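You operate a simulated robot arm through the tools that you are given. There is no shell and no other tool.

Carry out the task below with a simulated robot arm. There is one attempt and no reset: what you move stays moved.

TASK
Check the green pan's mark under the lit lamp and clear the scuff.
Fine: buff it off if the mark is faint, sand it off if doubled; tool back, lamp off and swung to the wall. What is to be rubbed or washed off counts as gone when no trace of it is left.

It is judged by the outcome, as a careful person would: the job done as asked, and still so three seconds after it is handed in. It fails if anything else is knocked over, pushed out of place, dropped, spilled or broken.

THE ROBOT
A 7-joint arm with a two-finger parallel gripper, fixed in place. Base frame: the origin is on the floor under the middle of its stand, x ahead of it, y to its left, z up; the work surface is at about z = 823. Lengths are in mm, angles in rad, forces in N, time in s.
It reaches about 1247 mm from its shoulder. Its first joint turns from -2.304 to 2.304 rad. Payload 3.91 kg.
The tool frame sits at the grasp point between the pads (the TCP): z along the fingers, y along the line on which they close. The tips reach 30 mm beyond it. The gripper opens to 110 mm. The fingers are 20 mm wide and 10 mm thick; the gripper's body (48 by 112 mm) begins 55 mm behind the TCP.
Orientation is that of the tool frame in the base frame, as a unit quaternion [w, x, y, z]. With the fingers straight down and closing along the base's y, the tool's x points along the base's -x, its y along +y and its z along -z.

THE INTERFACE
- The arm moves only by the tool step_arm. Its argument "moves" is a list of rows, each a list of 7 numbers: the shift along the tool's x, y, z in mm, then the turn, a rotation vector about the tool's x, y, z in rad, then the opening in per cent of the stroke, from 0 (shut) to 100 (fully open). In form: [[tx, ty, tz, ax, ay, az, fingers], ...]. A call has 1 to 20 rows; each row is the pose to reach, as a shift and turn from the pose commanded when the call began, along the tool's axes at that moment. A row lasts 0.2 s, in which the tool goes at most 50 mm and 0.15 rad; a call with a longer step from one row to the next is refused whole, and so is a gripper value outside its range. A pose out of reach is approached as far as the arm can. The call stops where the force on the tool passes 90 N (or 10 N more than at its start, if that is more) or the arm is blocked; 0.2 s more then pass. Each finger travels about 108 mm/s and halts on what it meets, pressing with about 45 N; the grip force reading is that of the motor and also rises with nothing between the fingers. The clock runs only during rows and for 0.2 s after the last one: add rows that repeat a pose to give the fingers time. The reply holds the time, the measured pose of the TCP, the force on the tool along the base axes, the opening and the grip force, in the units named above and with some noise, with the torque about the TCP (base axes, N m) and any sound that the robot's microphone picked up.
- Cameras (640 x 400 px; columns grow to the right, rows downward): "scene" is fixed at [50.7, 648.3, 1613.6]; the picture's right is [-0.21, -0.98, 0.00], its down [-0.70, 0.15, -0.70] and it looks along [0.69, -0.15, -0.71] (base axes); focal length 298 px, centre (320, 200). "wrist" rides on the gripper at [72, 17, -103] in the tool frame; the picture's right is [-0.23, 0.97, 0.00], its down [-0.76, -0.18, -0.62] and it looks along [-0.61, -0.14, 0.78] (tool axes); focal length 222 px, centre (320, 200). There is no depth. A picture from a camera that has moved, and an enlarged one, comes with that camera's place and axes in the base frame and with its lens.
- get_image(camera): a new picture of that camera. The clock stands still meanwhile.
- close_up(camera, box): a new picture of the part [left, top, right, bottom] of that camera's present view, enlarged. The clock stands still meanwhile.
- job_done(): hands the job in; it is judged then, once.

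Nothing tells you positions but the pictures and the camera data. Unless the task says otherwise, let go and move clear before handing in.

The tools are called after "Request:" as a command line: name --pt "numbers of a row" for each row, then --argument value for the rest, lists and objects as JSON in quotes. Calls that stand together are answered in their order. step_arm: Moves the arm, as the interface text tells. Its arguments: {"type":"object","properties":{"moves":{"type":"array"}},"required":["moves"]} The other tools are called the same way: get_image (camera) takes a picture; close_up (camera, box) takes an enlarged picture of a part of a camera's view; job_done () hands the job in.

At the start:

```text
time_s: 0.0
position: [542.7, 226.9, 1323.3]
orientation: [0.0, 0.0, 1.0, 0.001]
force: [-0.3, 0.1, -0.2]
moment: [0.0, -0.02, 0.0]
opening: 110.2
finger_force: 0.2
```

scene: 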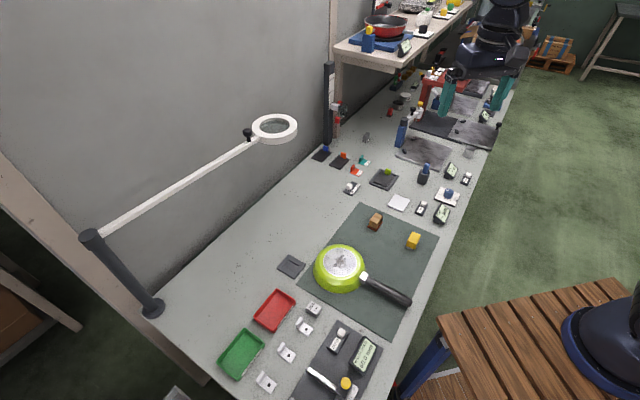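
wrist: 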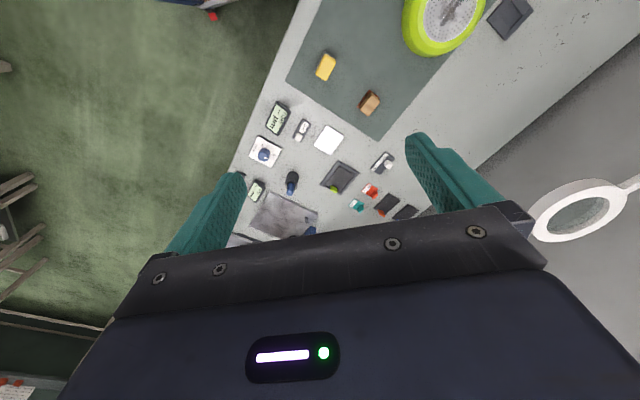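

I see a bench with a green pan upside down on a mat, a ring lamp on a swinging arm at the wall, and two blocks (brown and yellow) near the pan. I'll look closer before moving.

Request:
close_up --camera "scene" --box '[290, 200, 450, 300]'

Request:
close_up --camera "scene" --box '[220, 100, 380, 200]'

Request:
close_up --camera "scene" --box '[60, 200, 220, 300]'

Request:
close_up --camera "scene" --box '[220, 280, 412, 400]'

Request:
close_up --camera "scene" --box '[320, 120, 480, 220]'

```text
4.00 times, centred on (370, 250) of scene
camera zoom: at [50.7, 648.3, 1613.6], right [-0.21, -0.98, 0.0], down [-0.7, 0.15, -0.7], along [0.69, -0.15, -0.71], focal length 1191 px, centre (120, 0)
```

zoom: 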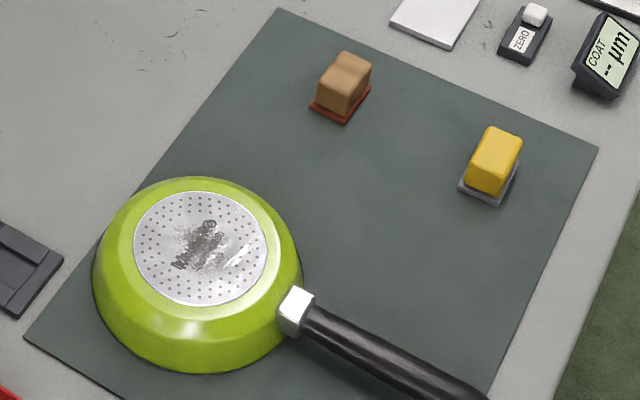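

```text
4.00 times, centred on (300, 150) of scene
camera zoom: at [50.7, 648.3, 1613.6], right [-0.21, -0.98, 0.0], down [-0.7, 0.15, -0.7], along [0.69, -0.15, -0.71], focal length 1191 px, centre (400, 400)
```

zoom: 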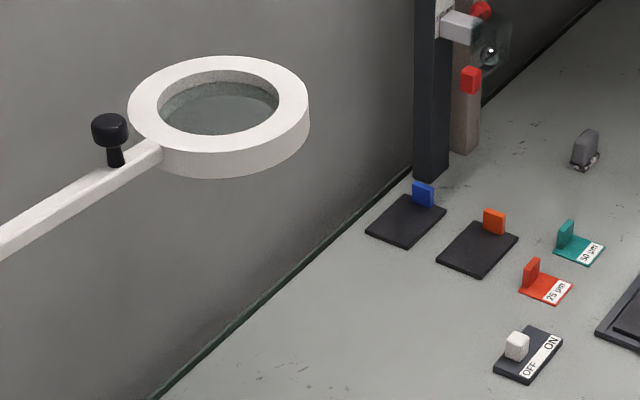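

```text
4.00 times, centred on (140, 250) of scene
camera zoom: at [50.7, 648.3, 1613.6], right [-0.21, -0.98, 0.0], down [-0.7, 0.15, -0.7], along [0.69, -0.15, -0.71], focal length 1191 px, centre (1040, 0)
```

zoom: 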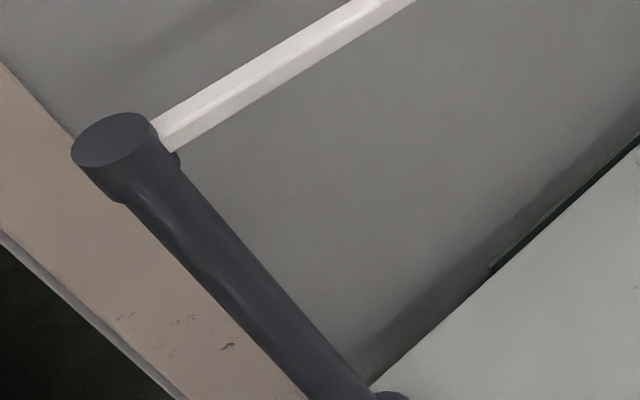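

```text
3.33 times, centred on (316, 340) of scene
camera zoom: at [50.7, 648.3, 1613.6], right [-0.21, -0.98, 0.0], down [-0.7, 0.15, -0.7], along [0.69, -0.15, -0.71], focal length 992 px, centre (333, -267)
```

zoom: 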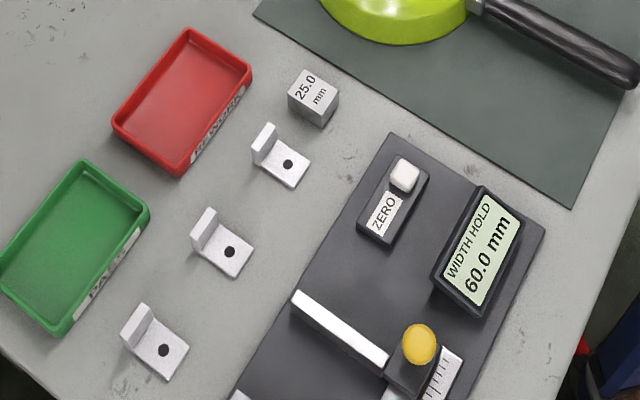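

```text
4.00 times, centred on (400, 170) of scene
camera zoom: at [50.7, 648.3, 1613.6], right [-0.21, -0.98, 0.0], down [-0.7, 0.15, -0.7], along [0.69, -0.15, -0.71], focal length 1191 px, centre (0, 320)
```

zoom: 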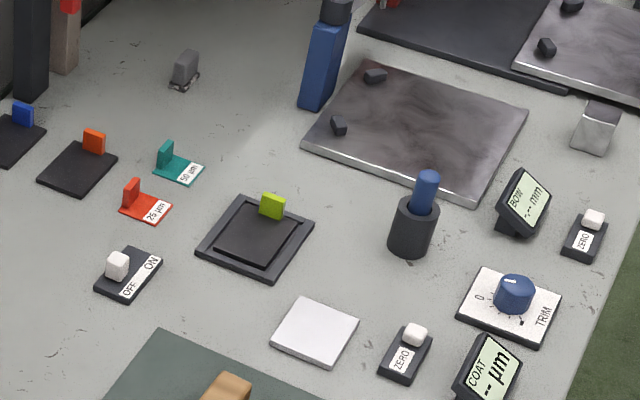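

The bench runs diagonally to my base. The lamp sits by the wall on a post at about (509, 1024), with an OFF/ON switch at about (851, 348), and the pan is at about (500, 491). I'll zoom further on the tools, the switch, the lamp and the mark.

Request:
close_up --camera "scene" --box '[360, 205, 424, 245]'

Request:
close_up --camera "scene" --box '[400, 220, 432, 260]'

Request:
close_up --camera "scene" --box '[315, 240, 379, 280]'

Request:
close_up --camera "scene" --box '[320, 150, 400, 200]'

Request:
close_up --camera "scene" --box '[230, 105, 310, 155]'

Request:
close_up --camera "scene" --box '[260, 240, 324, 280]'

Request:
close_up --camera "wrist" --box '[230, 0, 550, 200]'

```text
10.00 times, centred on (392, 225) of scene
camera zoom: at [50.7, 648.3, 1613.6], right [-0.21, -0.98, 0.0], down [-0.7, 0.15, -0.7], along [0.69, -0.15, -0.71], focal length 2977 px, centre (-400, -50)
```

zoom: 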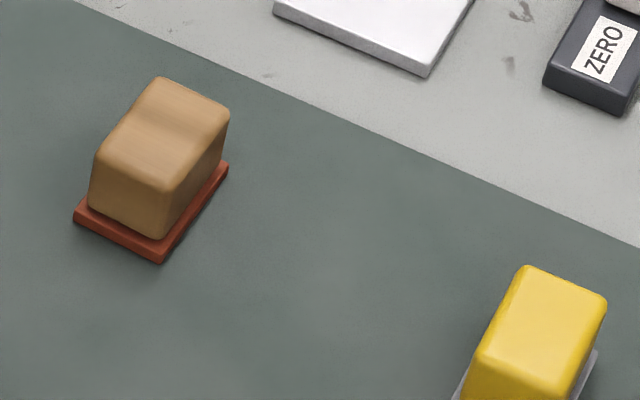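

```text
10.00 times, centred on (416, 240) of scene
camera zoom: at [50.7, 648.3, 1613.6], right [-0.21, -0.98, 0.0], down [-0.7, 0.15, -0.7], along [0.69, -0.15, -0.71], focal length 2977 px, centre (-640, -200)
```

zoom: 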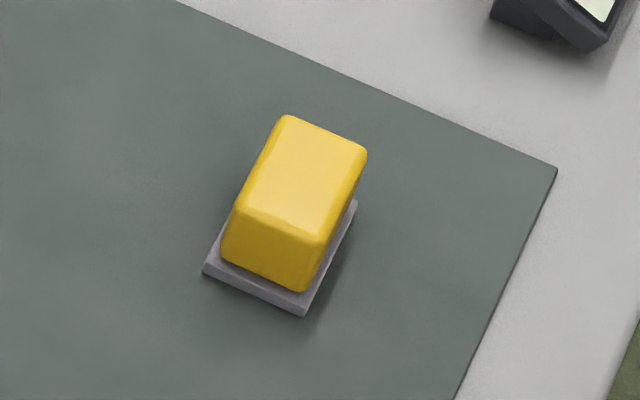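

```text
10.00 times, centred on (347, 260) of scene
camera zoom: at [50.7, 648.3, 1613.6], right [-0.21, -0.98, 0.0], down [-0.7, 0.15, -0.7], along [0.69, -0.15, -0.71], focal length 2977 px, centre (50, -400)
```

zoom: 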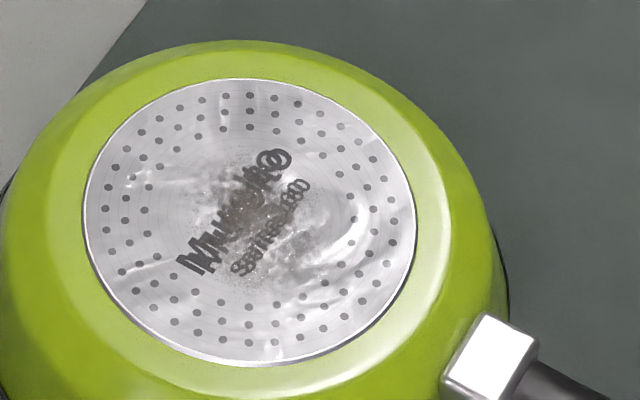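

```text
8.00 times, centred on (360, 175) of scene
camera zoom: at [50.7, 648.3, 1613.6], right [-0.21, -0.98, 0.0], down [-0.7, 0.15, -0.7], along [0.69, -0.15, -0.71], focal length 2381 px, centre (0, 400)
```

zoom: 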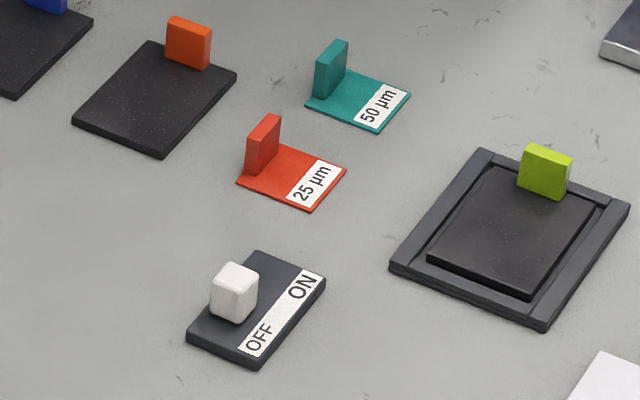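

```text
8.00 times, centred on (270, 130) of scene
camera zoom: at [50.7, 648.3, 1613.6], right [-0.21, -0.98, 0.0], down [-0.7, 0.15, -0.7], along [0.69, -0.15, -0.71], focal length 2381 px, centre (720, 760)
```

zoom: 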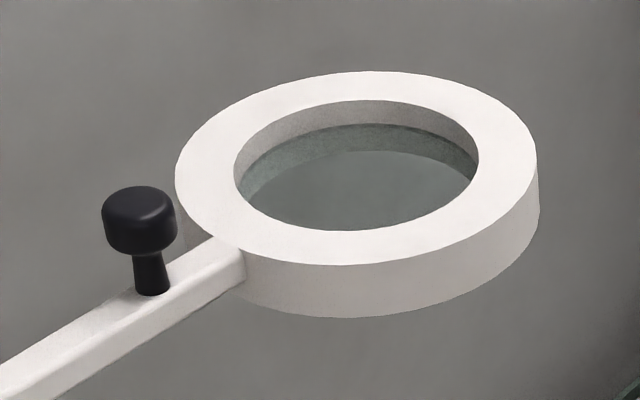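

```text
10.00 times, centred on (292, 260) of scene
camera zoom: at [50.7, 648.3, 1613.6], right [-0.21, -0.98, 0.0], down [-0.7, 0.15, -0.7], along [0.69, -0.15, -0.71], focal length 2977 px, centre (600, -400)
```

zoom: 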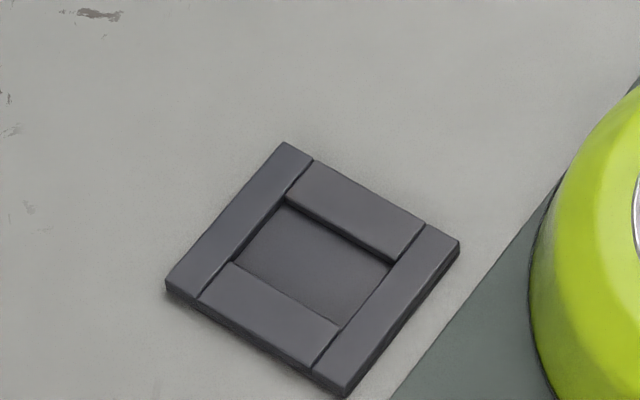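

```text
2.00 times, centred on (390, 100) of wrist
camera zoom: at [469.3, 244.3, 1428.1], right [0.23, 0.97, 0.0], down [0.76, -0.18, 0.62], along [0.61, -0.14, -0.78], focal length 444 px, centre (180, 400)
```

zoom: 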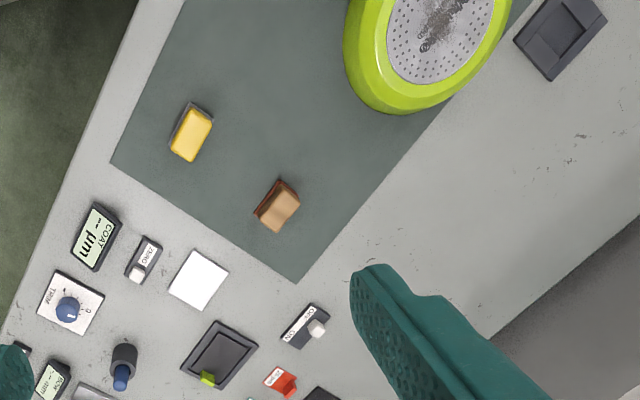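

The mark already looks double-struck from here, but I must check it under the lit lamp. First I'll go above the OFF/ON switch near (846, 348), turning the gripper to line up with the bench, and look down at it.

Request:
step_arm --pt "-28.7 13.8 20 0 0 0.0785 100" --pt "-57.4 27.6 40 0 0 0.157 100" --pt "-86.1 41.4 60 0 0 0.2355 100" --pt "-114.8 55.2 80 0 0 0.314 60" --pt "-143.5 69 100 0 0 0.3925 40" --pt "-172.2 82.8 120 0 0 0.471 20" --pt "-200.9 96.6 140 0 0 0.5495 0" --pt "-229.6 110.4 160 0 0 0.628 0" --pt "-258.3 124.2 180 0 0 0.7065 0" --pt "-287 138 200 0 0 0.785 0" --pt "-287 138 200 0 0 0.785 0"

Request:
get_image --camera "wrist"

Request:
get_image --camera "scene"

```text
time_s: 2.4
position: [831.0, 365.9, 1122.7]
orientation: [0.0, 0.382, 0.924, -0.001]
force: [0.1, 0.7, 0.0]
moment: [-0.03, 0.0, 0.0]
opening: 0.2
finger_force: 37.5
```

```text
taken
camera wrist: at [790.8, 429.0, 1226.8], right [0.85, 0.53, 0.0], down [0.41, -0.66, 0.62], along [0.33, -0.53, -0.78], focal length 222 px, centre (320, 200)
```

wrist: 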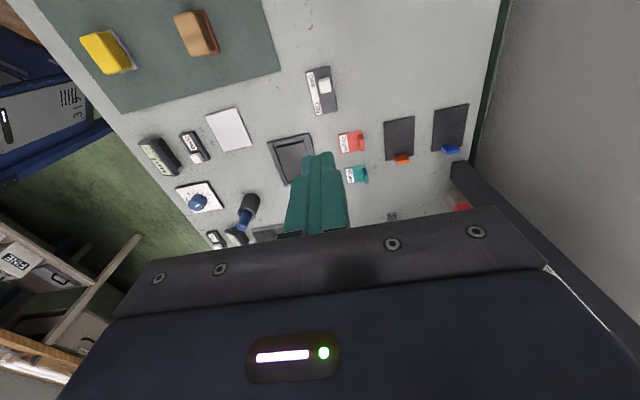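

```text
taken
```

scene: 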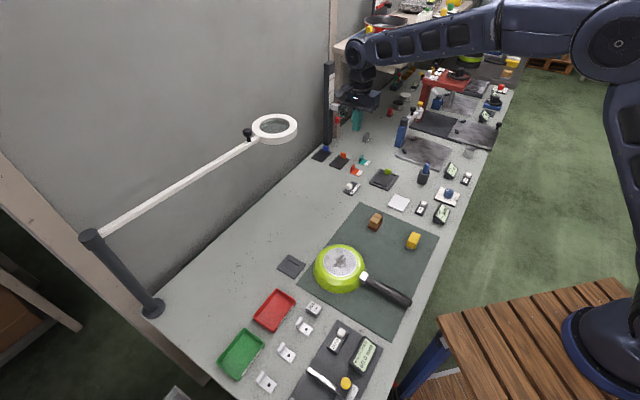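

The switch is directly below the fingers, with its cap at about (839, 365). I'll zoom in on it to see its shape and travel.

Request:
close_up --camera "wrist" --box '[280, 50, 360, 130]'

Request:
close_up --camera "wrist" --box '[40, 0, 280, 150]'

```text
5.00 times, centred on (320, 90) of wrist
camera zoom: at [790.8, 429.0, 1226.8], right [0.85, 0.53, 0.0], down [0.41, -0.66, 0.62], along [0.33, -0.53, -0.78], focal length 1111 px, centre (320, 750)
```

zoom: 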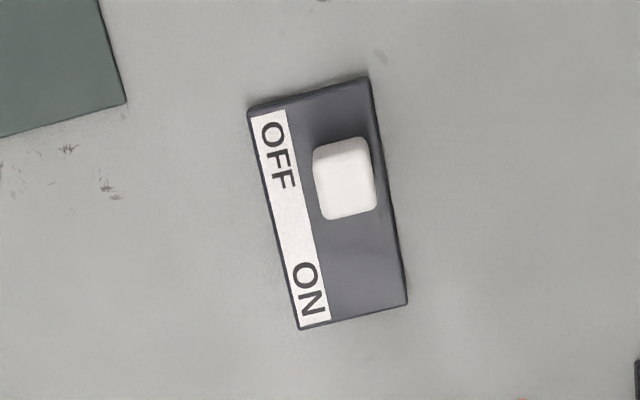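

```text
2.67 times, centred on (160, 75) of wrist
camera zoom: at [790.8, 429.0, 1226.8], right [0.85, 0.53, 0.0], down [0.41, -0.66, 0.62], along [0.33, -0.53, -0.78], focal length 592 px, centre (747, 533)
```

zoom: 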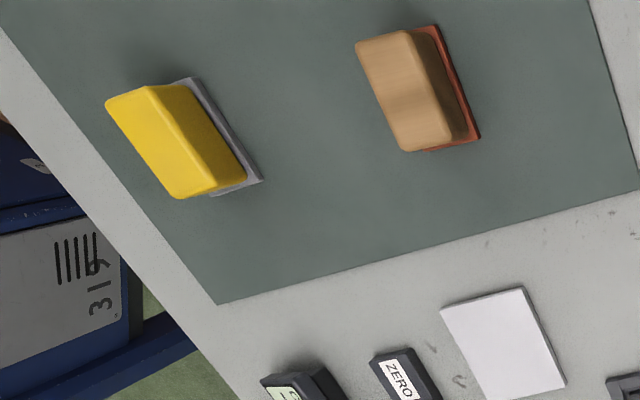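

The switch base is centred near (842, 355), and its cap slides away from me along the bench from OFF to ON. I'll drop down just behind the cap and look again before pushing.

Request:
step_arm --pt "14 3 45 0 0 0 0" --pt "31 6.7 90 0 0 0 0" --pt "31 6.7 135 0 0 0 0" --pt "31 6.7 180 0 0 0 0" --pt "31 6.7 215 0 0 0 0" --pt "31 6.7 232 0 0 0 0" --pt "31 6.7 232 0 0 0 0"

Request:
close_up --camera "wrist" --box '[240, 60, 400, 220]'

Request:
close_up --camera "scene" --box '[320, 150, 400, 200]'

```text
time_s: 4.0
position: [813.0, 390.4, 890.5]
orientation: [-0.001, 0.383, 0.924, 0.0]
force: [-0.6, 0.3, -0.6]
moment: [-0.01, 0.03, 0.03]
opening: 0.0
finger_force: 37.7
```

```text
2.50 times, centred on (320, 140) of wrist
camera zoom: at [772.9, 453.6, 994.5], right [0.85, 0.53, 0.0], down [0.41, -0.66, 0.62], along [0.33, -0.53, -0.78], focal length 555 px, centre (320, 350)
```

zoom: 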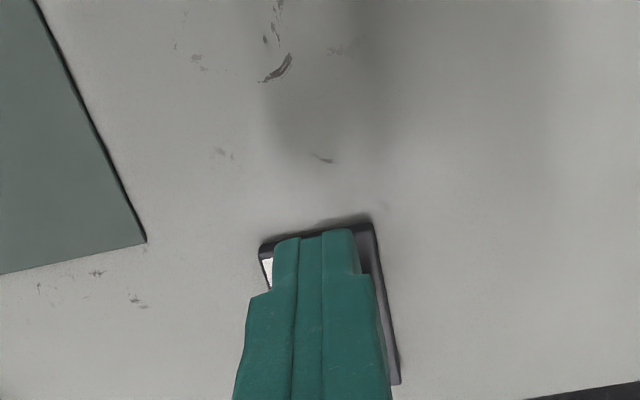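

```text
8.00 times, centred on (360, 175) of scene
camera zoom: at [50.7, 648.3, 1613.6], right [-0.21, -0.98, 0.0], down [-0.7, 0.15, -0.7], along [0.69, -0.15, -0.71], focal length 2381 px, centre (0, 400)
```

zoom: 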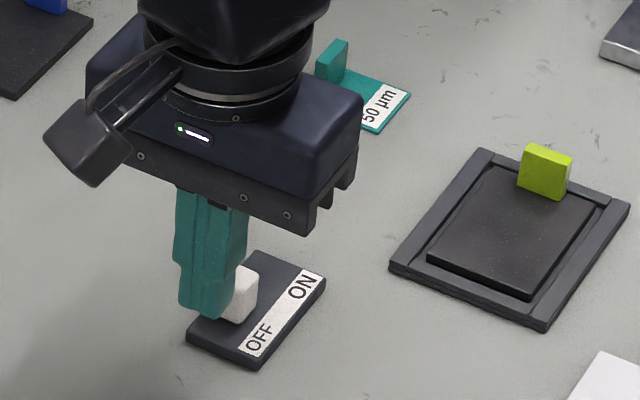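

The fingers hang just behind the cap. I'll lower to cap height and push slowly toward ON.

Request:
step_arm --pt "0 1 8 0 0 0 0" --pt "0 2 16 0 0 0 0" --pt "0 2 16 0 0 0 0" --pt "-4 2 16 0 0 0 0" --pt "-8 2 16 0 0 0 0" --pt "-12 2 16 0 0 0 0" --pt "-16 2 16 0 0 0 0" --pt "-20 2 16 0 0 0 0" --pt "-24 2 16 0 0 0 0"

Request:
close_up --camera "scene" --box '[320, 150, 400, 200]'

Request:
close_up --camera "scene" --box '[230, 105, 310, 155]'

```text
time_s: 6.0
position: [830.7, 376.7, 876.6]
orientation: [0.0, 0.382, 0.924, 0.0]
force: [-0.3, 0.6, 0.6]
moment: [0.04, 0.0, 0.02]
opening: 0.3
finger_force: 37.7
```

```text
8.00 times, centred on (360, 175) of scene
camera zoom: at [50.7, 648.3, 1613.6], right [-0.21, -0.98, 0.0], down [-0.7, 0.15, -0.7], along [0.69, -0.15, -0.71], focal length 2381 px, centre (0, 400)
```

zoom: 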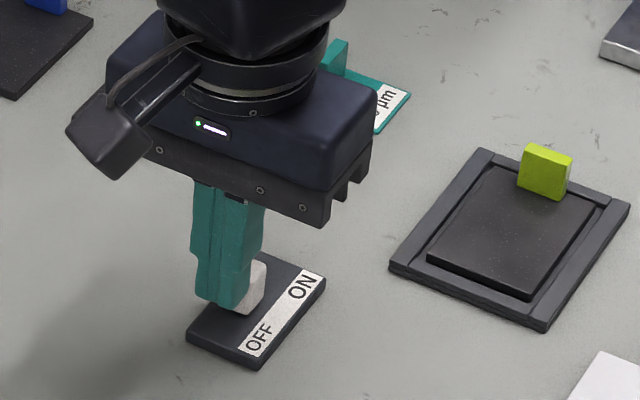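

```text
8.00 times, centred on (270, 130) of scene
camera zoom: at [50.7, 648.3, 1613.6], right [-0.21, -0.98, 0.0], down [-0.7, 0.15, -0.7], along [0.69, -0.15, -0.71], focal length 2381 px, centre (720, 760)
```

zoom: 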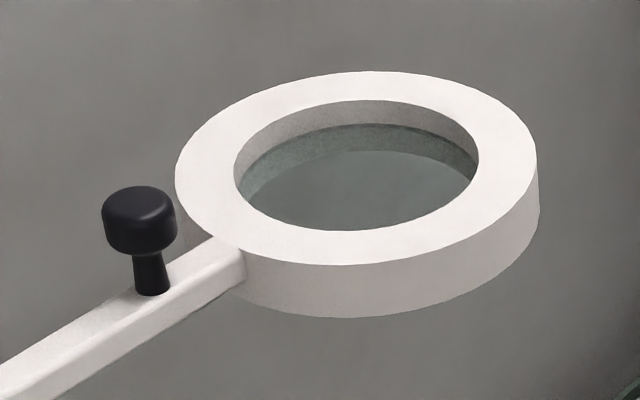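

The cap is moving with almost no force. I'll keep pushing toward ON.

Request:
step_arm --pt "-4 0 0 0 0 0 0" --pt "-8 0 0 0 0 0 0" --pt "-12 0 0 0 0 0 0" --pt "-16 0 0 0 0 0 0" --pt "-18 0 0 0 0 0 0"

Request:
close_up --camera "scene" --box '[320, 150, 400, 200]'

Request:
close_up --camera "scene" --box '[230, 105, 310, 155]'

```text
time_s: 7.2
position: [843.0, 363.4, 875.2]
orientation: [0.0, 0.383, 0.924, -0.001]
force: [-1.2, 1.4, -0.1]
moment: [0.06, 0.04, 0.0]
opening: 0.1
finger_force: 37.5
```

```text
8.00 times, centred on (360, 175) of scene
camera zoom: at [50.7, 648.3, 1613.6], right [-0.21, -0.98, 0.0], down [-0.7, 0.15, -0.7], along [0.69, -0.15, -0.71], focal length 2381 px, centre (0, 400)
```

zoom: 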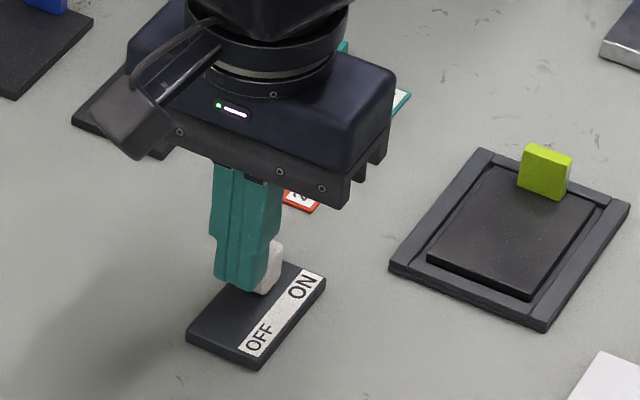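

```text
8.00 times, centred on (270, 130) of scene
camera zoom: at [50.7, 648.3, 1613.6], right [-0.21, -0.98, 0.0], down [-0.7, 0.15, -0.7], along [0.69, -0.15, -0.71], focal length 2381 px, centre (720, 760)
```

zoom: 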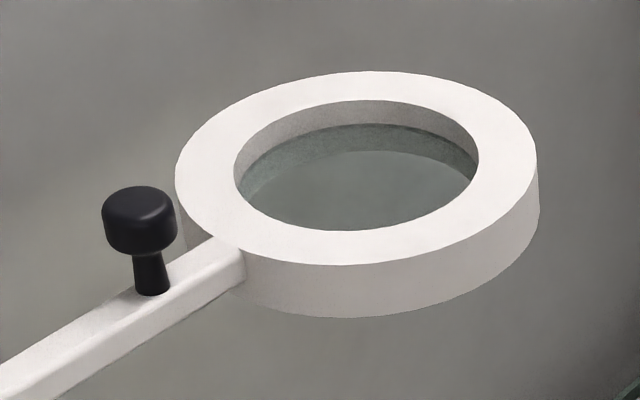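

The cap is past the middle and the force is slightly up. I'll push a little further, watching the force for the end stop.

Request:
step_arm --pt "-2 0 0 0 0 0 0" --pt "-4 0 0 0 0 0 0" --pt "-6 0 0 0 0 0 0"

Request:
get_image --camera "scene"

Request:
close_up --camera "scene" --box '[320, 150, 400, 200]'

```text
time_s: 8.0
position: [844.6, 362.8, 873.6]
orientation: [-0.002, 0.381, 0.924, 0.0]
force: [-35.4, 19.0, 0.9]
moment: [0.36, 1.02, -0.13]
opening: 0.1
finger_force: 37.7
```

```text
taken
```

scene: 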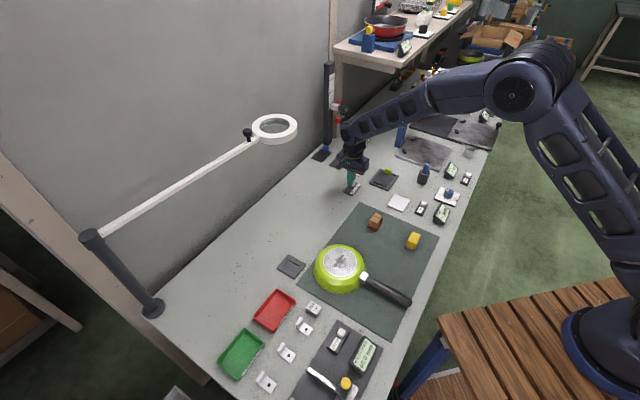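

```text
8.00 times, centred on (360, 175) of scene
camera zoom: at [50.7, 648.3, 1613.6], right [-0.21, -0.98, 0.0], down [-0.7, 0.15, -0.7], along [0.69, -0.15, -0.71], focal length 2381 px, centre (0, 400)
```

zoom: 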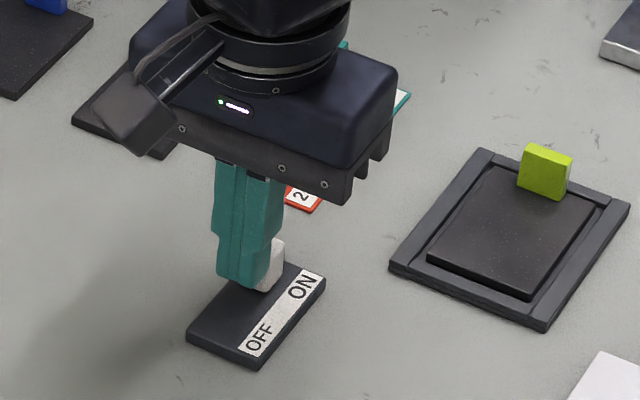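

At about 40 N the cap has hit its stop, so the switch should be ON. I'll back off, rise well clear, then turn and take a look at the lamp.

Request:
step_arm --pt "6 0 0 0 0 0 0" --pt "8 0 -15 0 0 0 0" --pt "8 0 -60 0 0 0 0" --pt "8 0 -105 0 0 0 0" --pt "8 0 -150 0 0 0 0" --pt "8 0 -195 0 0 0 0" --pt "8 0 -240 0 0 0 0" --pt "8 0 -285 0 0 0 0" --pt "8 0 -330 0 0 0 0" --pt "8 0 -375 0 0 0 0" --pt "8 0 -420 0 0 0 0" --pt "8 0 -440 0 0 0 0"

Request:
get_image --camera "wrist"

Request:
close_up --camera "scene" --box '[320, 150, 400, 200]'

Request:
close_up --camera "scene" --box '[200, 80, 360, 180]'

```text
time_s: 10.6
position: [842.5, 365.1, 1317.6]
orientation: [0.0, 0.382, 0.924, 0.0]
force: [0.2, 0.4, -0.7]
moment: [-0.01, -0.02, -0.01]
opening: 0.0
finger_force: 37.9
```

```text
taken
camera wrist: at [801.5, 429.2, 1421.4], right [0.85, 0.53, 0.0], down [0.41, -0.66, 0.62], along [0.33, -0.53, -0.78], focal length 222 px, centre (320, 200)
```

wrist: 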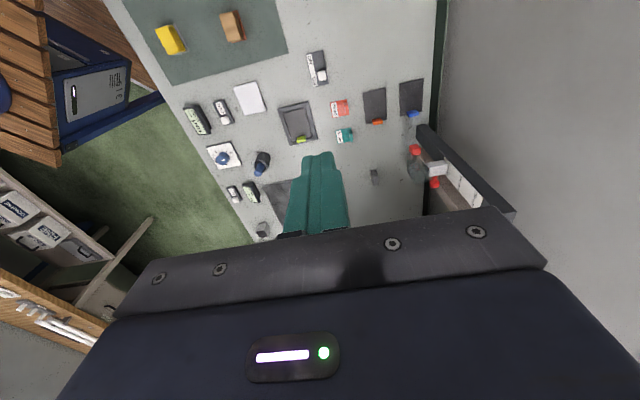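

```text
8.00 times, centred on (360, 175) of scene
camera zoom: at [50.7, 648.3, 1613.6], right [-0.21, -0.98, 0.0], down [-0.7, 0.15, -0.7], along [0.69, -0.15, -0.71], focal length 2381 px, centre (0, 400)
```

zoom: 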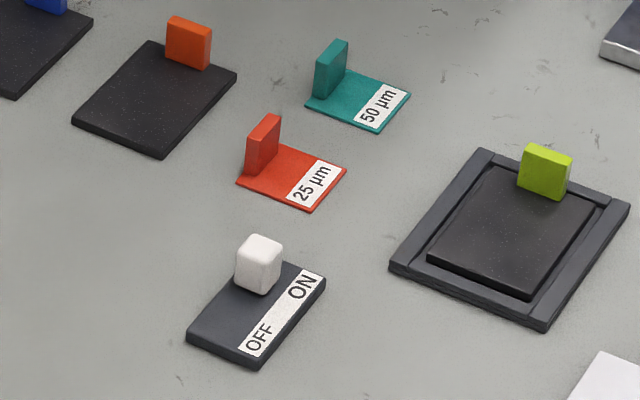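

```text
4.00 times, centred on (280, 130) of scene
camera zoom: at [50.7, 648.3, 1613.6], right [-0.21, -0.98, 0.0], down [-0.7, 0.15, -0.7], along [0.69, -0.15, -0.71], focal length 1191 px, centre (480, 480)
```

zoom: 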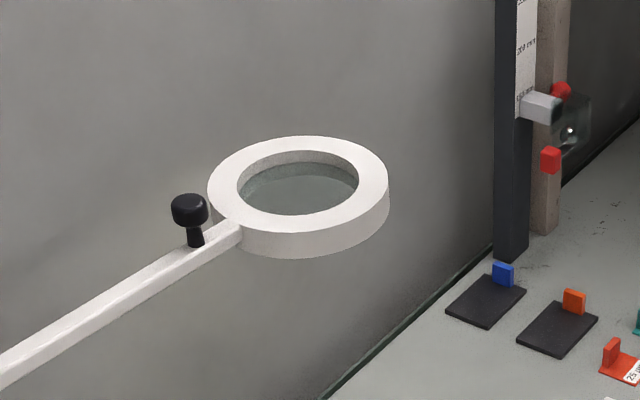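

The cap now sits at the ON end. Next I'll swing the gripper round by 90° so its camera stays off the wall, and view the lamp knob from above.

Request:
step_arm --pt "25 6 -1 0 0 -0.13 0" --pt "50 12 -2 0 0 -0.26 0" --pt "75 18 -3 0 0 -0.39 0" --pt "100 24 -4 0 0 -0.52 0" --pt "125 30 -5 0 0 -0.65 0" --pt "150 36 -6 0 0 -0.78 0" --pt "175 42 -7 0 0 -0.91 30" --pt "200 48 -8 0 0 -1.04 50" --pt "225 54 -9 0 0 -1.17 60" --pt "250 60 -10 0 0 -1.3 60" --pt "265 66 -11 0 0 -1.43 60" --pt "274 72 -12 0 0 -1.571 60" --pt "274 72 -12 0 0 -1.571 60"

Request:
get_image --camera "wrist"

Request:
get_image --camera "scene"

```text
time_s: 13.4
position: [698.1, 608.9, 1326.8]
orientation: [0.0, -0.384, 0.923, 0.0]
force: [-0.1, -0.2, -0.4]
moment: [-0.01, 0.0, 0.04]
opening: 66.2
finger_force: 0.1
```

```text
taken
camera wrist: at [635.2, 569.9, 1431.9], right [-0.53, 0.85, 0.0], down [0.66, 0.41, 0.62], along [0.53, 0.33, -0.78], focal length 222 px, centre (320, 200)
```

wrist: 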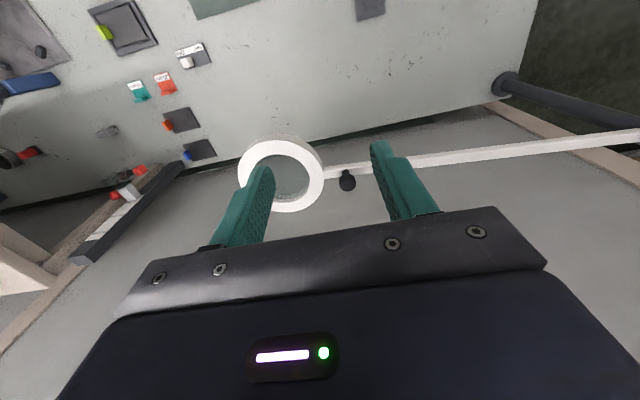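

```text
taken
```

scene: 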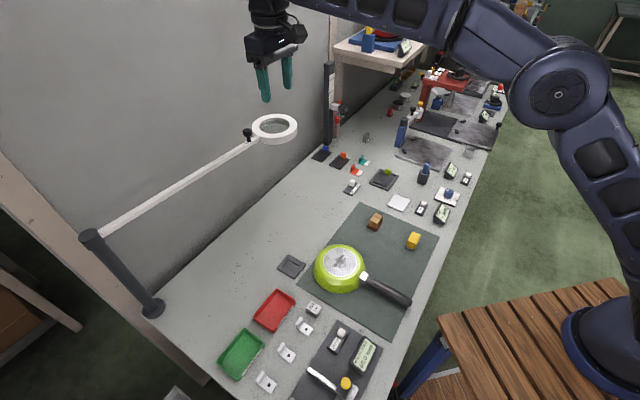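

I can see the lamp ring, arm and black knob between the open fingers. I'll zoom to measure the knob and post.

Request:
close_up --camera "wrist" --box '[230, 120, 390, 220]'

Request:
close_up --camera "wrist" --box '[460, 50, 640, 170]'

Request:
close_up --camera "scene" --box '[230, 105, 310, 155]'

Request:
close_up --camera "scene" --box '[60, 210, 180, 330]'

```text
4.00 times, centred on (310, 170) of wrist
camera zoom: at [635.2, 569.9, 1431.9], right [-0.53, 0.85, 0.0], down [0.66, 0.41, 0.62], along [0.53, 0.33, -0.78], focal length 888 px, centre (360, 320)
```

zoom: 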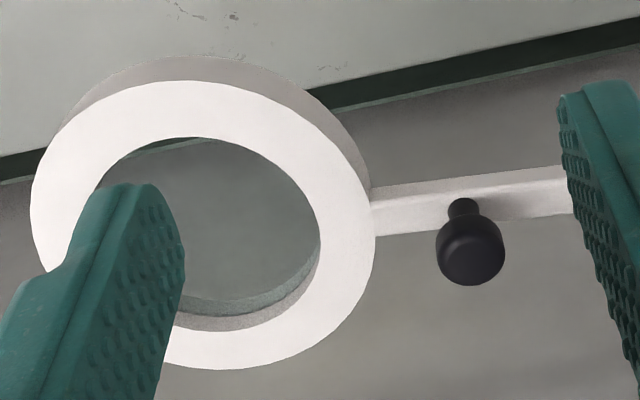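

```text
3.33 times, centred on (550, 110) of wrist
camera zoom: at [635.2, 569.9, 1431.9], right [-0.53, 0.85, 0.0], down [0.66, 0.41, 0.62], along [0.53, 0.33, -0.78], focal length 740 px, centre (-447, 500)
```

zoom: 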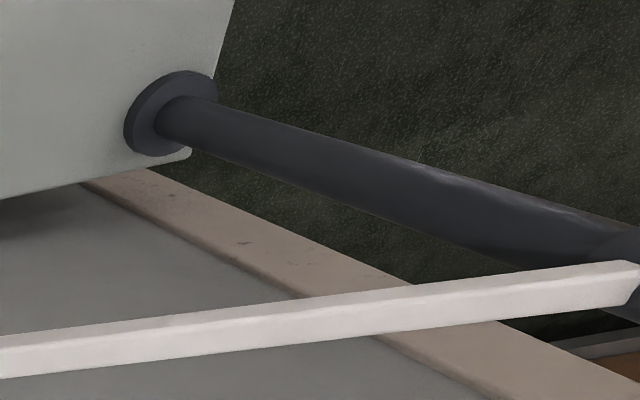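

```text
8.00 times, centred on (270, 130) of scene
camera zoom: at [50.7, 648.3, 1613.6], right [-0.21, -0.98, 0.0], down [-0.7, 0.15, -0.7], along [0.69, -0.15, -0.71], focal length 2381 px, centre (720, 760)
```

zoom: 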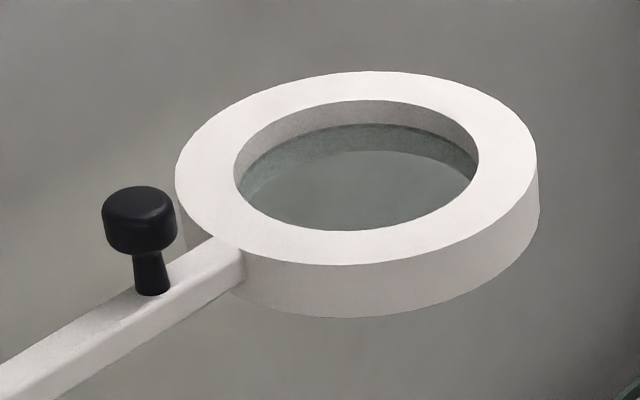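

```text
3.33 times, centred on (120, 270) of scene
camera zoom: at [50.7, 648.3, 1613.6], right [-0.21, -0.98, 0.0], down [-0.7, 0.15, -0.7], along [0.69, -0.15, -0.71], focal length 992 px, centre (987, -33)
```

zoom: 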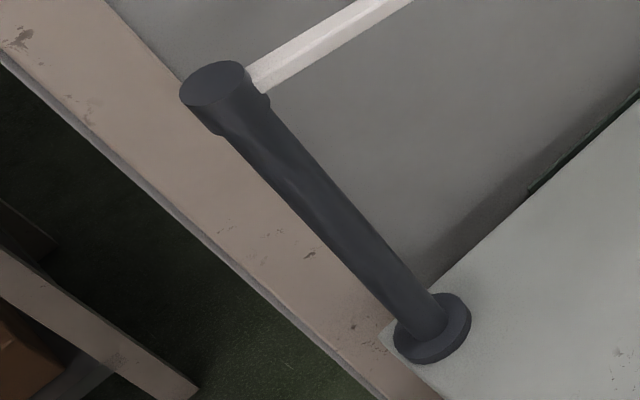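

The pieces fit together now: knob cap at about (760, 692, 1179), arm top at z≈1151, ring centre at about (824, 616), pivot post at about (501, 1018). I'll go above the knob with the fingers partly open along the arm, and check alignment.

Request:
step_arm --pt "-30 4 10 0 0 0.03 50" --pt "-60 8 25 0 0 0.06 45" --pt "-90 12 45 0 0 0.09 45" --pt "-102.5 14.6 70 0 0 0.113 45" --pt "-102.5 14.6 85 0 0 0.113 45" --pt "-102.5 14.6 85 0 0 0.113 45"

Request:
get_image --camera "wrist"

Request:
close_up --camera "scene" --box '[200, 60, 360, 160]'

```text
time_s: 14.8
position: [749.3, 674.3, 1232.1]
orientation: [0.0, -0.329, 0.944, 0.0]
force: [0.4, -0.1, -0.6]
moment: [0.0, 0.03, -0.01]
opening: 49.5
finger_force: 0.0
out of reach, approached as far as the arm can: row 2, 3, 4, 5, 6
```

```text
taken
camera wrist: at [681.4, 641.8, 1337.1], right [-0.43, 0.9, 0.0], down [0.71, 0.34, 0.62], along [0.56, 0.27, -0.78], focal length 222 px, centre (320, 200)
```

wrist: 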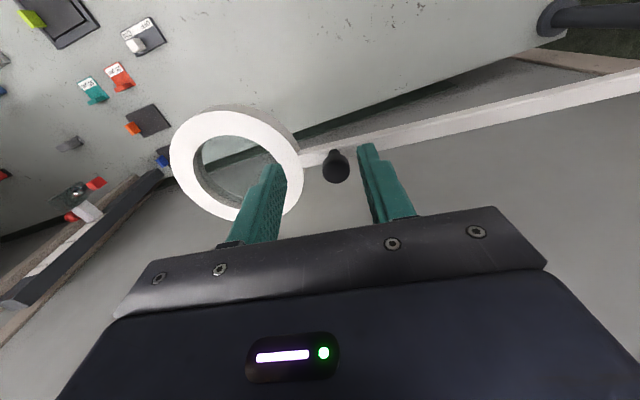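

```text
4.00 times, centred on (280, 110) of scene
camera zoom: at [50.7, 648.3, 1613.6], right [-0.21, -0.98, 0.0], down [-0.7, 0.15, -0.7], along [0.69, -0.15, -0.71], focal length 1191 px, centre (480, 560)
```

zoom: 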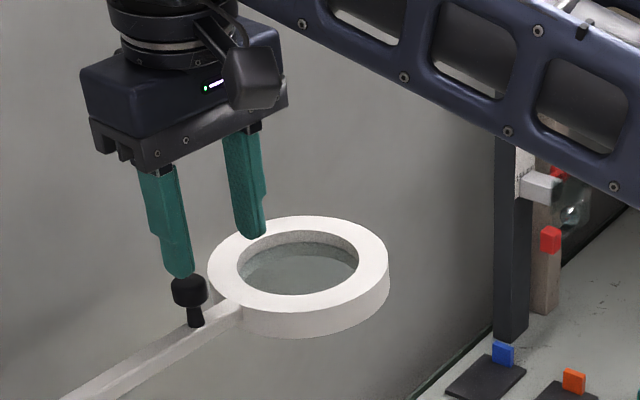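

Straight-down is at the edge of my reach here (it stopped about 20 mm short). I'll tilt the gripper outward by about 20° to gain reach, holding the fingertips above the knob.

Request:
step_arm --pt "0 0 0 0 -0.12 0 45" --pt "0 0 0 0 -0.24 0 45" --pt "0 0 0 0 -0.36 0 45" --pt "0 0 0 0 -0.36 0 45"

Request:
get_image --camera "wrist"

Request:
close_up --camera "scene" --box '[200, 60, 360, 160]'

```text
time_s: 15.8
position: [749.6, 674.2, 1233.4]
orientation: [0.17, -0.325, 0.928, 0.06]
force: [0.0, 0.6, 0.7]
moment: [0.03, -0.02, 0.01]
opening: 49.4
finger_force: 0.0
```

```text
taken
camera wrist: at [656.3, 623.0, 1305.4], right [-0.44, 0.89, 0.08], down [0.5, 0.17, 0.85], along [0.75, 0.42, -0.52], focal length 222 px, centre (320, 200)
```

wrist: 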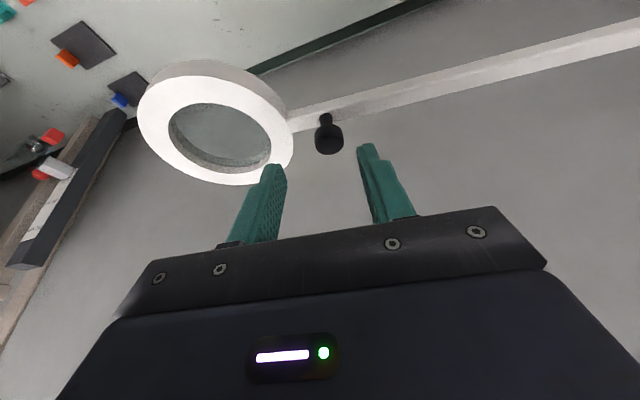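

```text
4.00 times, centred on (280, 110) of scene
camera zoom: at [50.7, 648.3, 1613.6], right [-0.21, -0.98, 0.0], down [-0.7, 0.15, -0.7], along [0.69, -0.15, -0.71], focal length 1191 px, centre (480, 560)
```

zoom: 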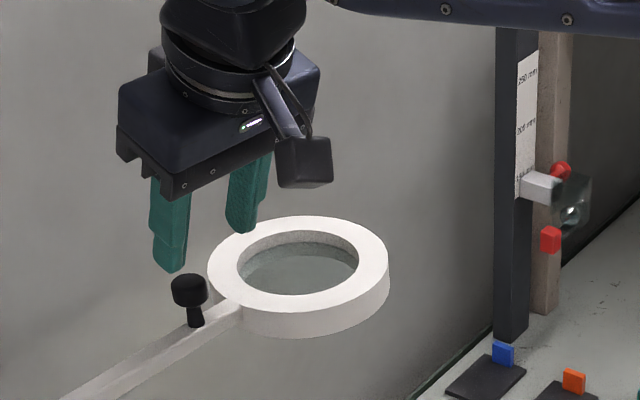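

The tilt works, and the knob measures the same place from here. I'll centre over it, lower, and close on the knob cap.

Request:
step_arm --pt "-1 8.4 5 0 0 0 45" --pt "-1 8.4 20 0 0 0 45" --pt "-1 8.4 35 0 0 0 45" --pt "-1 8.4 47 0 0 0 45" --pt "-1 8.4 47 0 0 0 45"

Request:
close_up --camera "scene" --box '[220, 90, 300, 140]'

Request:
close_up --camera "wrist" --box '[240, 80, 400, 240]'

```text
time_s: 17.0
position: [758.3, 692.2, 1189.6]
orientation: [0.169, -0.325, 0.929, 0.059]
force: [-0.7, 0.8, 0.0]
moment: [-0.02, 0.02, -0.03]
opening: 49.4
finger_force: 0.0
```

```text
8.00 times, centred on (260, 115) of scene
camera zoom: at [50.7, 648.3, 1613.6], right [-0.21, -0.98, 0.0], down [-0.7, 0.15, -0.7], along [0.69, -0.15, -0.71], focal length 2381 px, centre (800, 880)
```

zoom: 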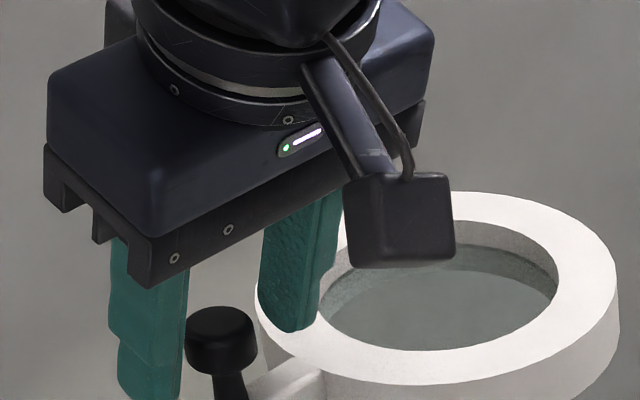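

```text
2.50 times, centred on (320, 160) of wrist
camera zoom: at [664.9, 640.2, 1262.7], right [-0.44, 0.89, 0.08], down [0.5, 0.17, 0.85], along [0.75, 0.41, -0.52], focal length 555 px, centre (320, 300)
```

zoom: 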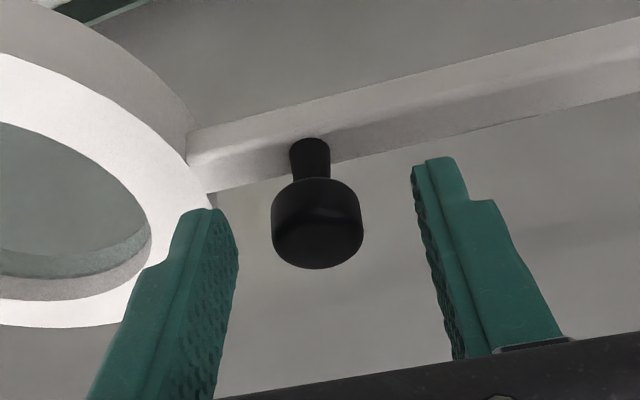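

The knob cap is centred between the fingers. I'll close on it.

Request:
step_arm --pt "0 0 2 0 0 0 30" --pt "0 0 2 0 0 0 10" --pt "0 0 2 0 0 0 0" --pt "0 0 2 0 0 0 0"

Request:
close_up --camera "wrist" --box '[240, 80, 400, 240]'

Request:
close_up --camera "scene" --box '[220, 90, 300, 140]'

```text
time_s: 18.0
position: [758.7, 691.1, 1188.0]
orientation: [0.169, -0.325, 0.929, 0.06]
force: [5.3, -10.1, 1.5]
moment: [-0.36, -0.04, -0.13]
opening: 23.1
finger_force: 45.0
```

```text
2.50 times, centred on (320, 160) of wrist
camera zoom: at [666.1, 640.0, 1260.7], right [-0.44, 0.89, 0.08], down [0.5, 0.17, 0.85], along [0.75, 0.41, -0.52], focal length 555 px, centre (320, 300)
```

zoom: 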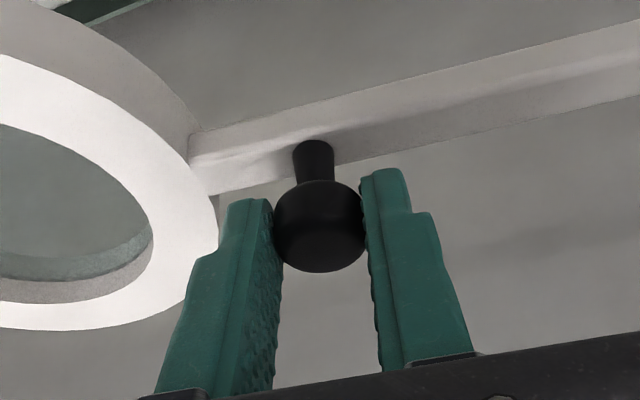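

```text
8.00 times, centred on (260, 115) of scene
camera zoom: at [50.7, 648.3, 1613.6], right [-0.21, -0.98, 0.0], down [-0.7, 0.15, -0.7], along [0.69, -0.15, -0.71], focal length 2381 px, centre (800, 880)
```

zoom: 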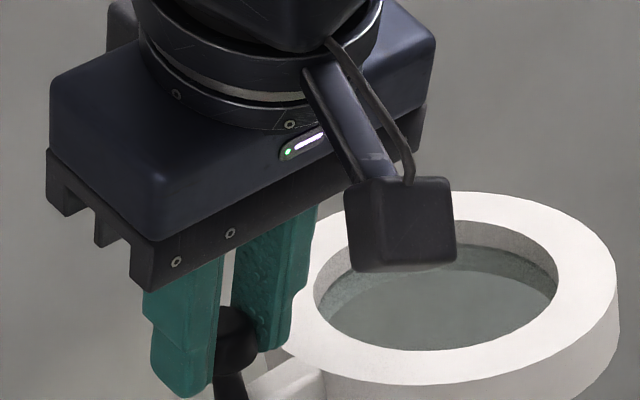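

The knob is held (23 mm wide). I'll now swing the lamp gently around its post toward the pan, a bit at a time, watching the force.

Request:
step_arm --pt "10.7 0.3 -4.1 0.0097 0 0.0255 0" --pt "21.4 0.8 -8.1 0.0193 0 0.0509 0" --pt "32.0 1.6 -12.2 0.029 0 0.0764 0" --pt "42.5 2.7 -16.2 0.0387 0 0.1018 0" --pt "42.5 2.7 -16.2 0.0387 0 0.1018 0"

Request:
get_image --camera "scene"

Request:
get_image --camera "wrist"

```text
time_s: 19.2
position: [721.6, 664.6, 1188.1]
orientation: [0.171, -0.274, 0.945, 0.049]
force: [9.2, -15.3, 1.3]
moment: [-0.64, 0.29, -0.13]
opening: 23.4
finger_force: 45.2
```

```text
taken
```

scene: 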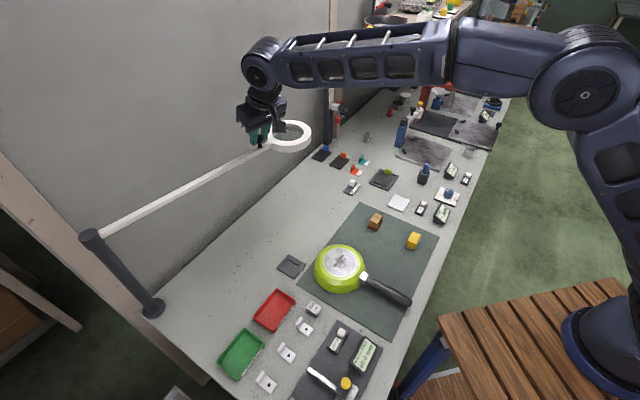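

```text
taken
camera wrist: at [624.2, 623.7, 1260.7], right [-0.34, 0.94, 0.08], down [0.51, 0.11, 0.85], along [0.79, 0.33, -0.52], focal length 222 px, centre (320, 200)
```

wrist: 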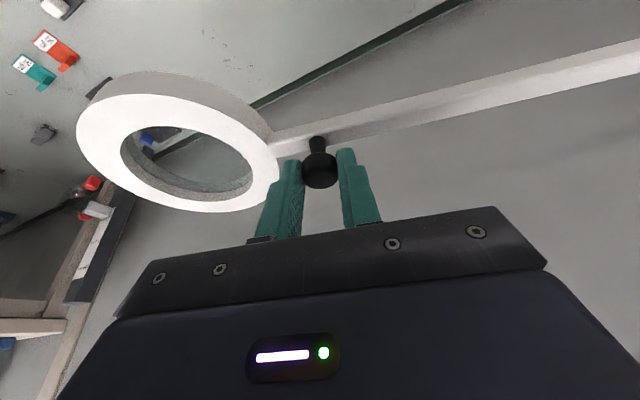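

The lamp follows smoothly with only a small outward pull. I'll continue the arc with a slightly larger radius.

Request:
step_arm --pt "10.8 -0.8 -4.0 0.0095 0 0.0255 0" --pt "21.5 -1.3 -8.0 0.0191 0 0.0511 0" --pt "32.3 -1.0 -12.1 0.0286 0 0.0766 0" --pt "43.0 -0.4 -16.1 0.0382 0 0.1021 0" --pt "53.7 0.8 -20.1 0.0477 0 0.1277 0" --pt "64.4 2.2 -24.1 0.0572 0 0.1532 0" --pt "75.1 4.1 -28.1 0.0668 0 0.1787 0" --pt "85.7 6.2 -32.1 0.0763 0 0.2042 0" --pt "96.2 8.9 -36.0 0.0859 0 0.2298 0" --pt "106.6 11.8 -39.9 0.0954 0 0.2553 0" --pt "106.6 11.8 -39.9 0.0954 0 0.2553 0"

Request:
get_image --camera "scene"

Request:
get_image --camera "wrist"

```text
time_s: 21.6
position: [617.7, 617.3, 1186.8]
orientation: [0.177, -0.143, 0.973, 0.027]
force: [-6.9, 19.2, 8.5]
moment: [0.43, 0.3, 0.14]
opening: 23.4
finger_force: 45.2
```

```text
taken
```

scene: 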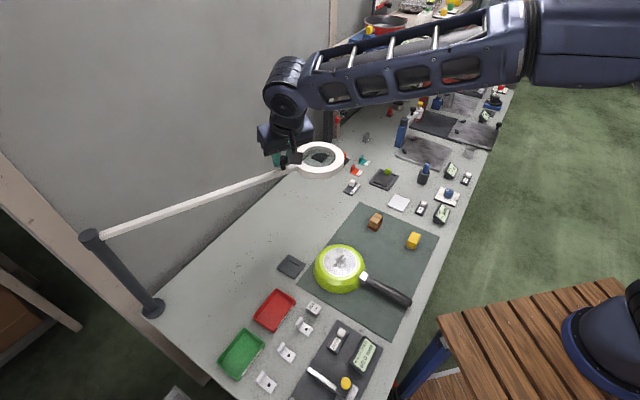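

```text
taken
camera wrist: at [512.5, 602.8, 1260.6], right [-0.08, 0.99, 0.08], down [0.52, -0.03, 0.85], along [0.85, 0.11, -0.52], focal length 222 px, centre (320, 200)
```

wrist: 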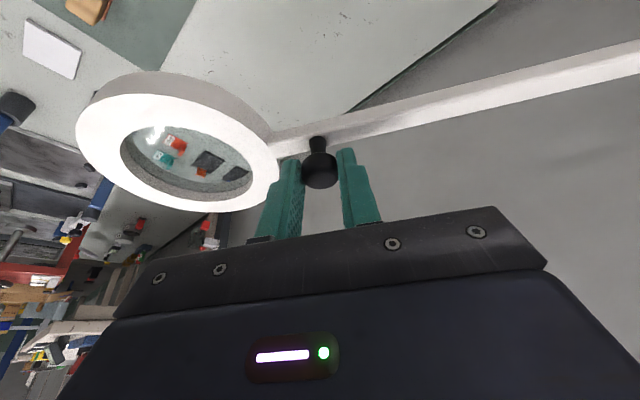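

It's following its circle well (radius about 419 about the post). I'll take the last stretch to bring the ring over the pan.

Request:
step_arm --pt "10.7 0.7 -4.0 0.0096 0 0.0255 0" --pt "21.4 1.7 -8.1 0.0192 0 0.051 0" --pt "32.1 2.9 -12.1 0.0288 0 0.0764 0" --pt "42.6 4.2 -16.1 0.0384 0 0.1019 0" --pt "53.2 5.8 -20.0 0.048 0 0.1274 0" --pt "63.7 7.8 -24.0 0.0576 0 0.1529 0" --pt "74.2 9.8 -28.0 0.0672 0 0.1784 0" --pt "84.7 12.1 -31.9 0.0768 0 0.2038 0" --pt "95.1 14.7 -35.8 0.0864 0 0.2293 0" --pt "105.4 17.7 -39.7 0.096 0 0.2548 0" --pt "105.4 17.7 -39.7 0.096 0 0.2548 0"

Request:
get_image --camera "scene"

Request:
get_image --camera "wrist"

```text
time_s: 24.0
position: [505.8, 599.3, 1187.5]
orientation: [0.179, -0.008, 0.984, 0.001]
force: [1.5, -26.2, 11.0]
moment: [-0.59, -0.4, -0.34]
opening: 23.2
finger_force: 45.1
```

```text
taken
```

scene: 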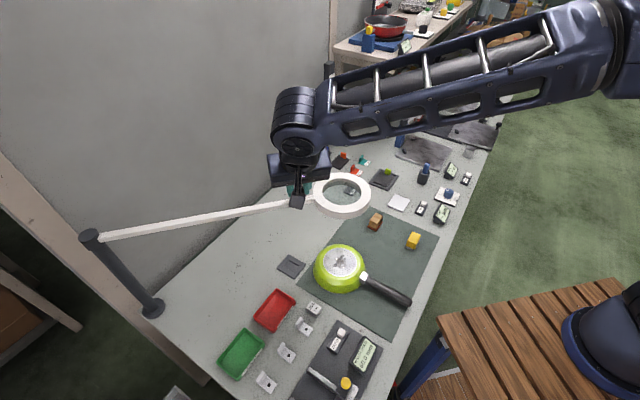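

```text
taken
camera wrist: at [400.6, 613.8, 1260.5], right [0.2, 0.98, 0.08], down [0.5, -0.17, 0.85], along [0.85, -0.13, -0.52], focal length 222 px, centre (320, 200)
```

wrist: 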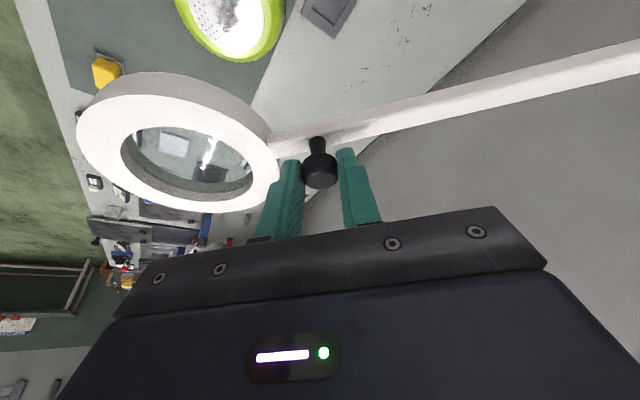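

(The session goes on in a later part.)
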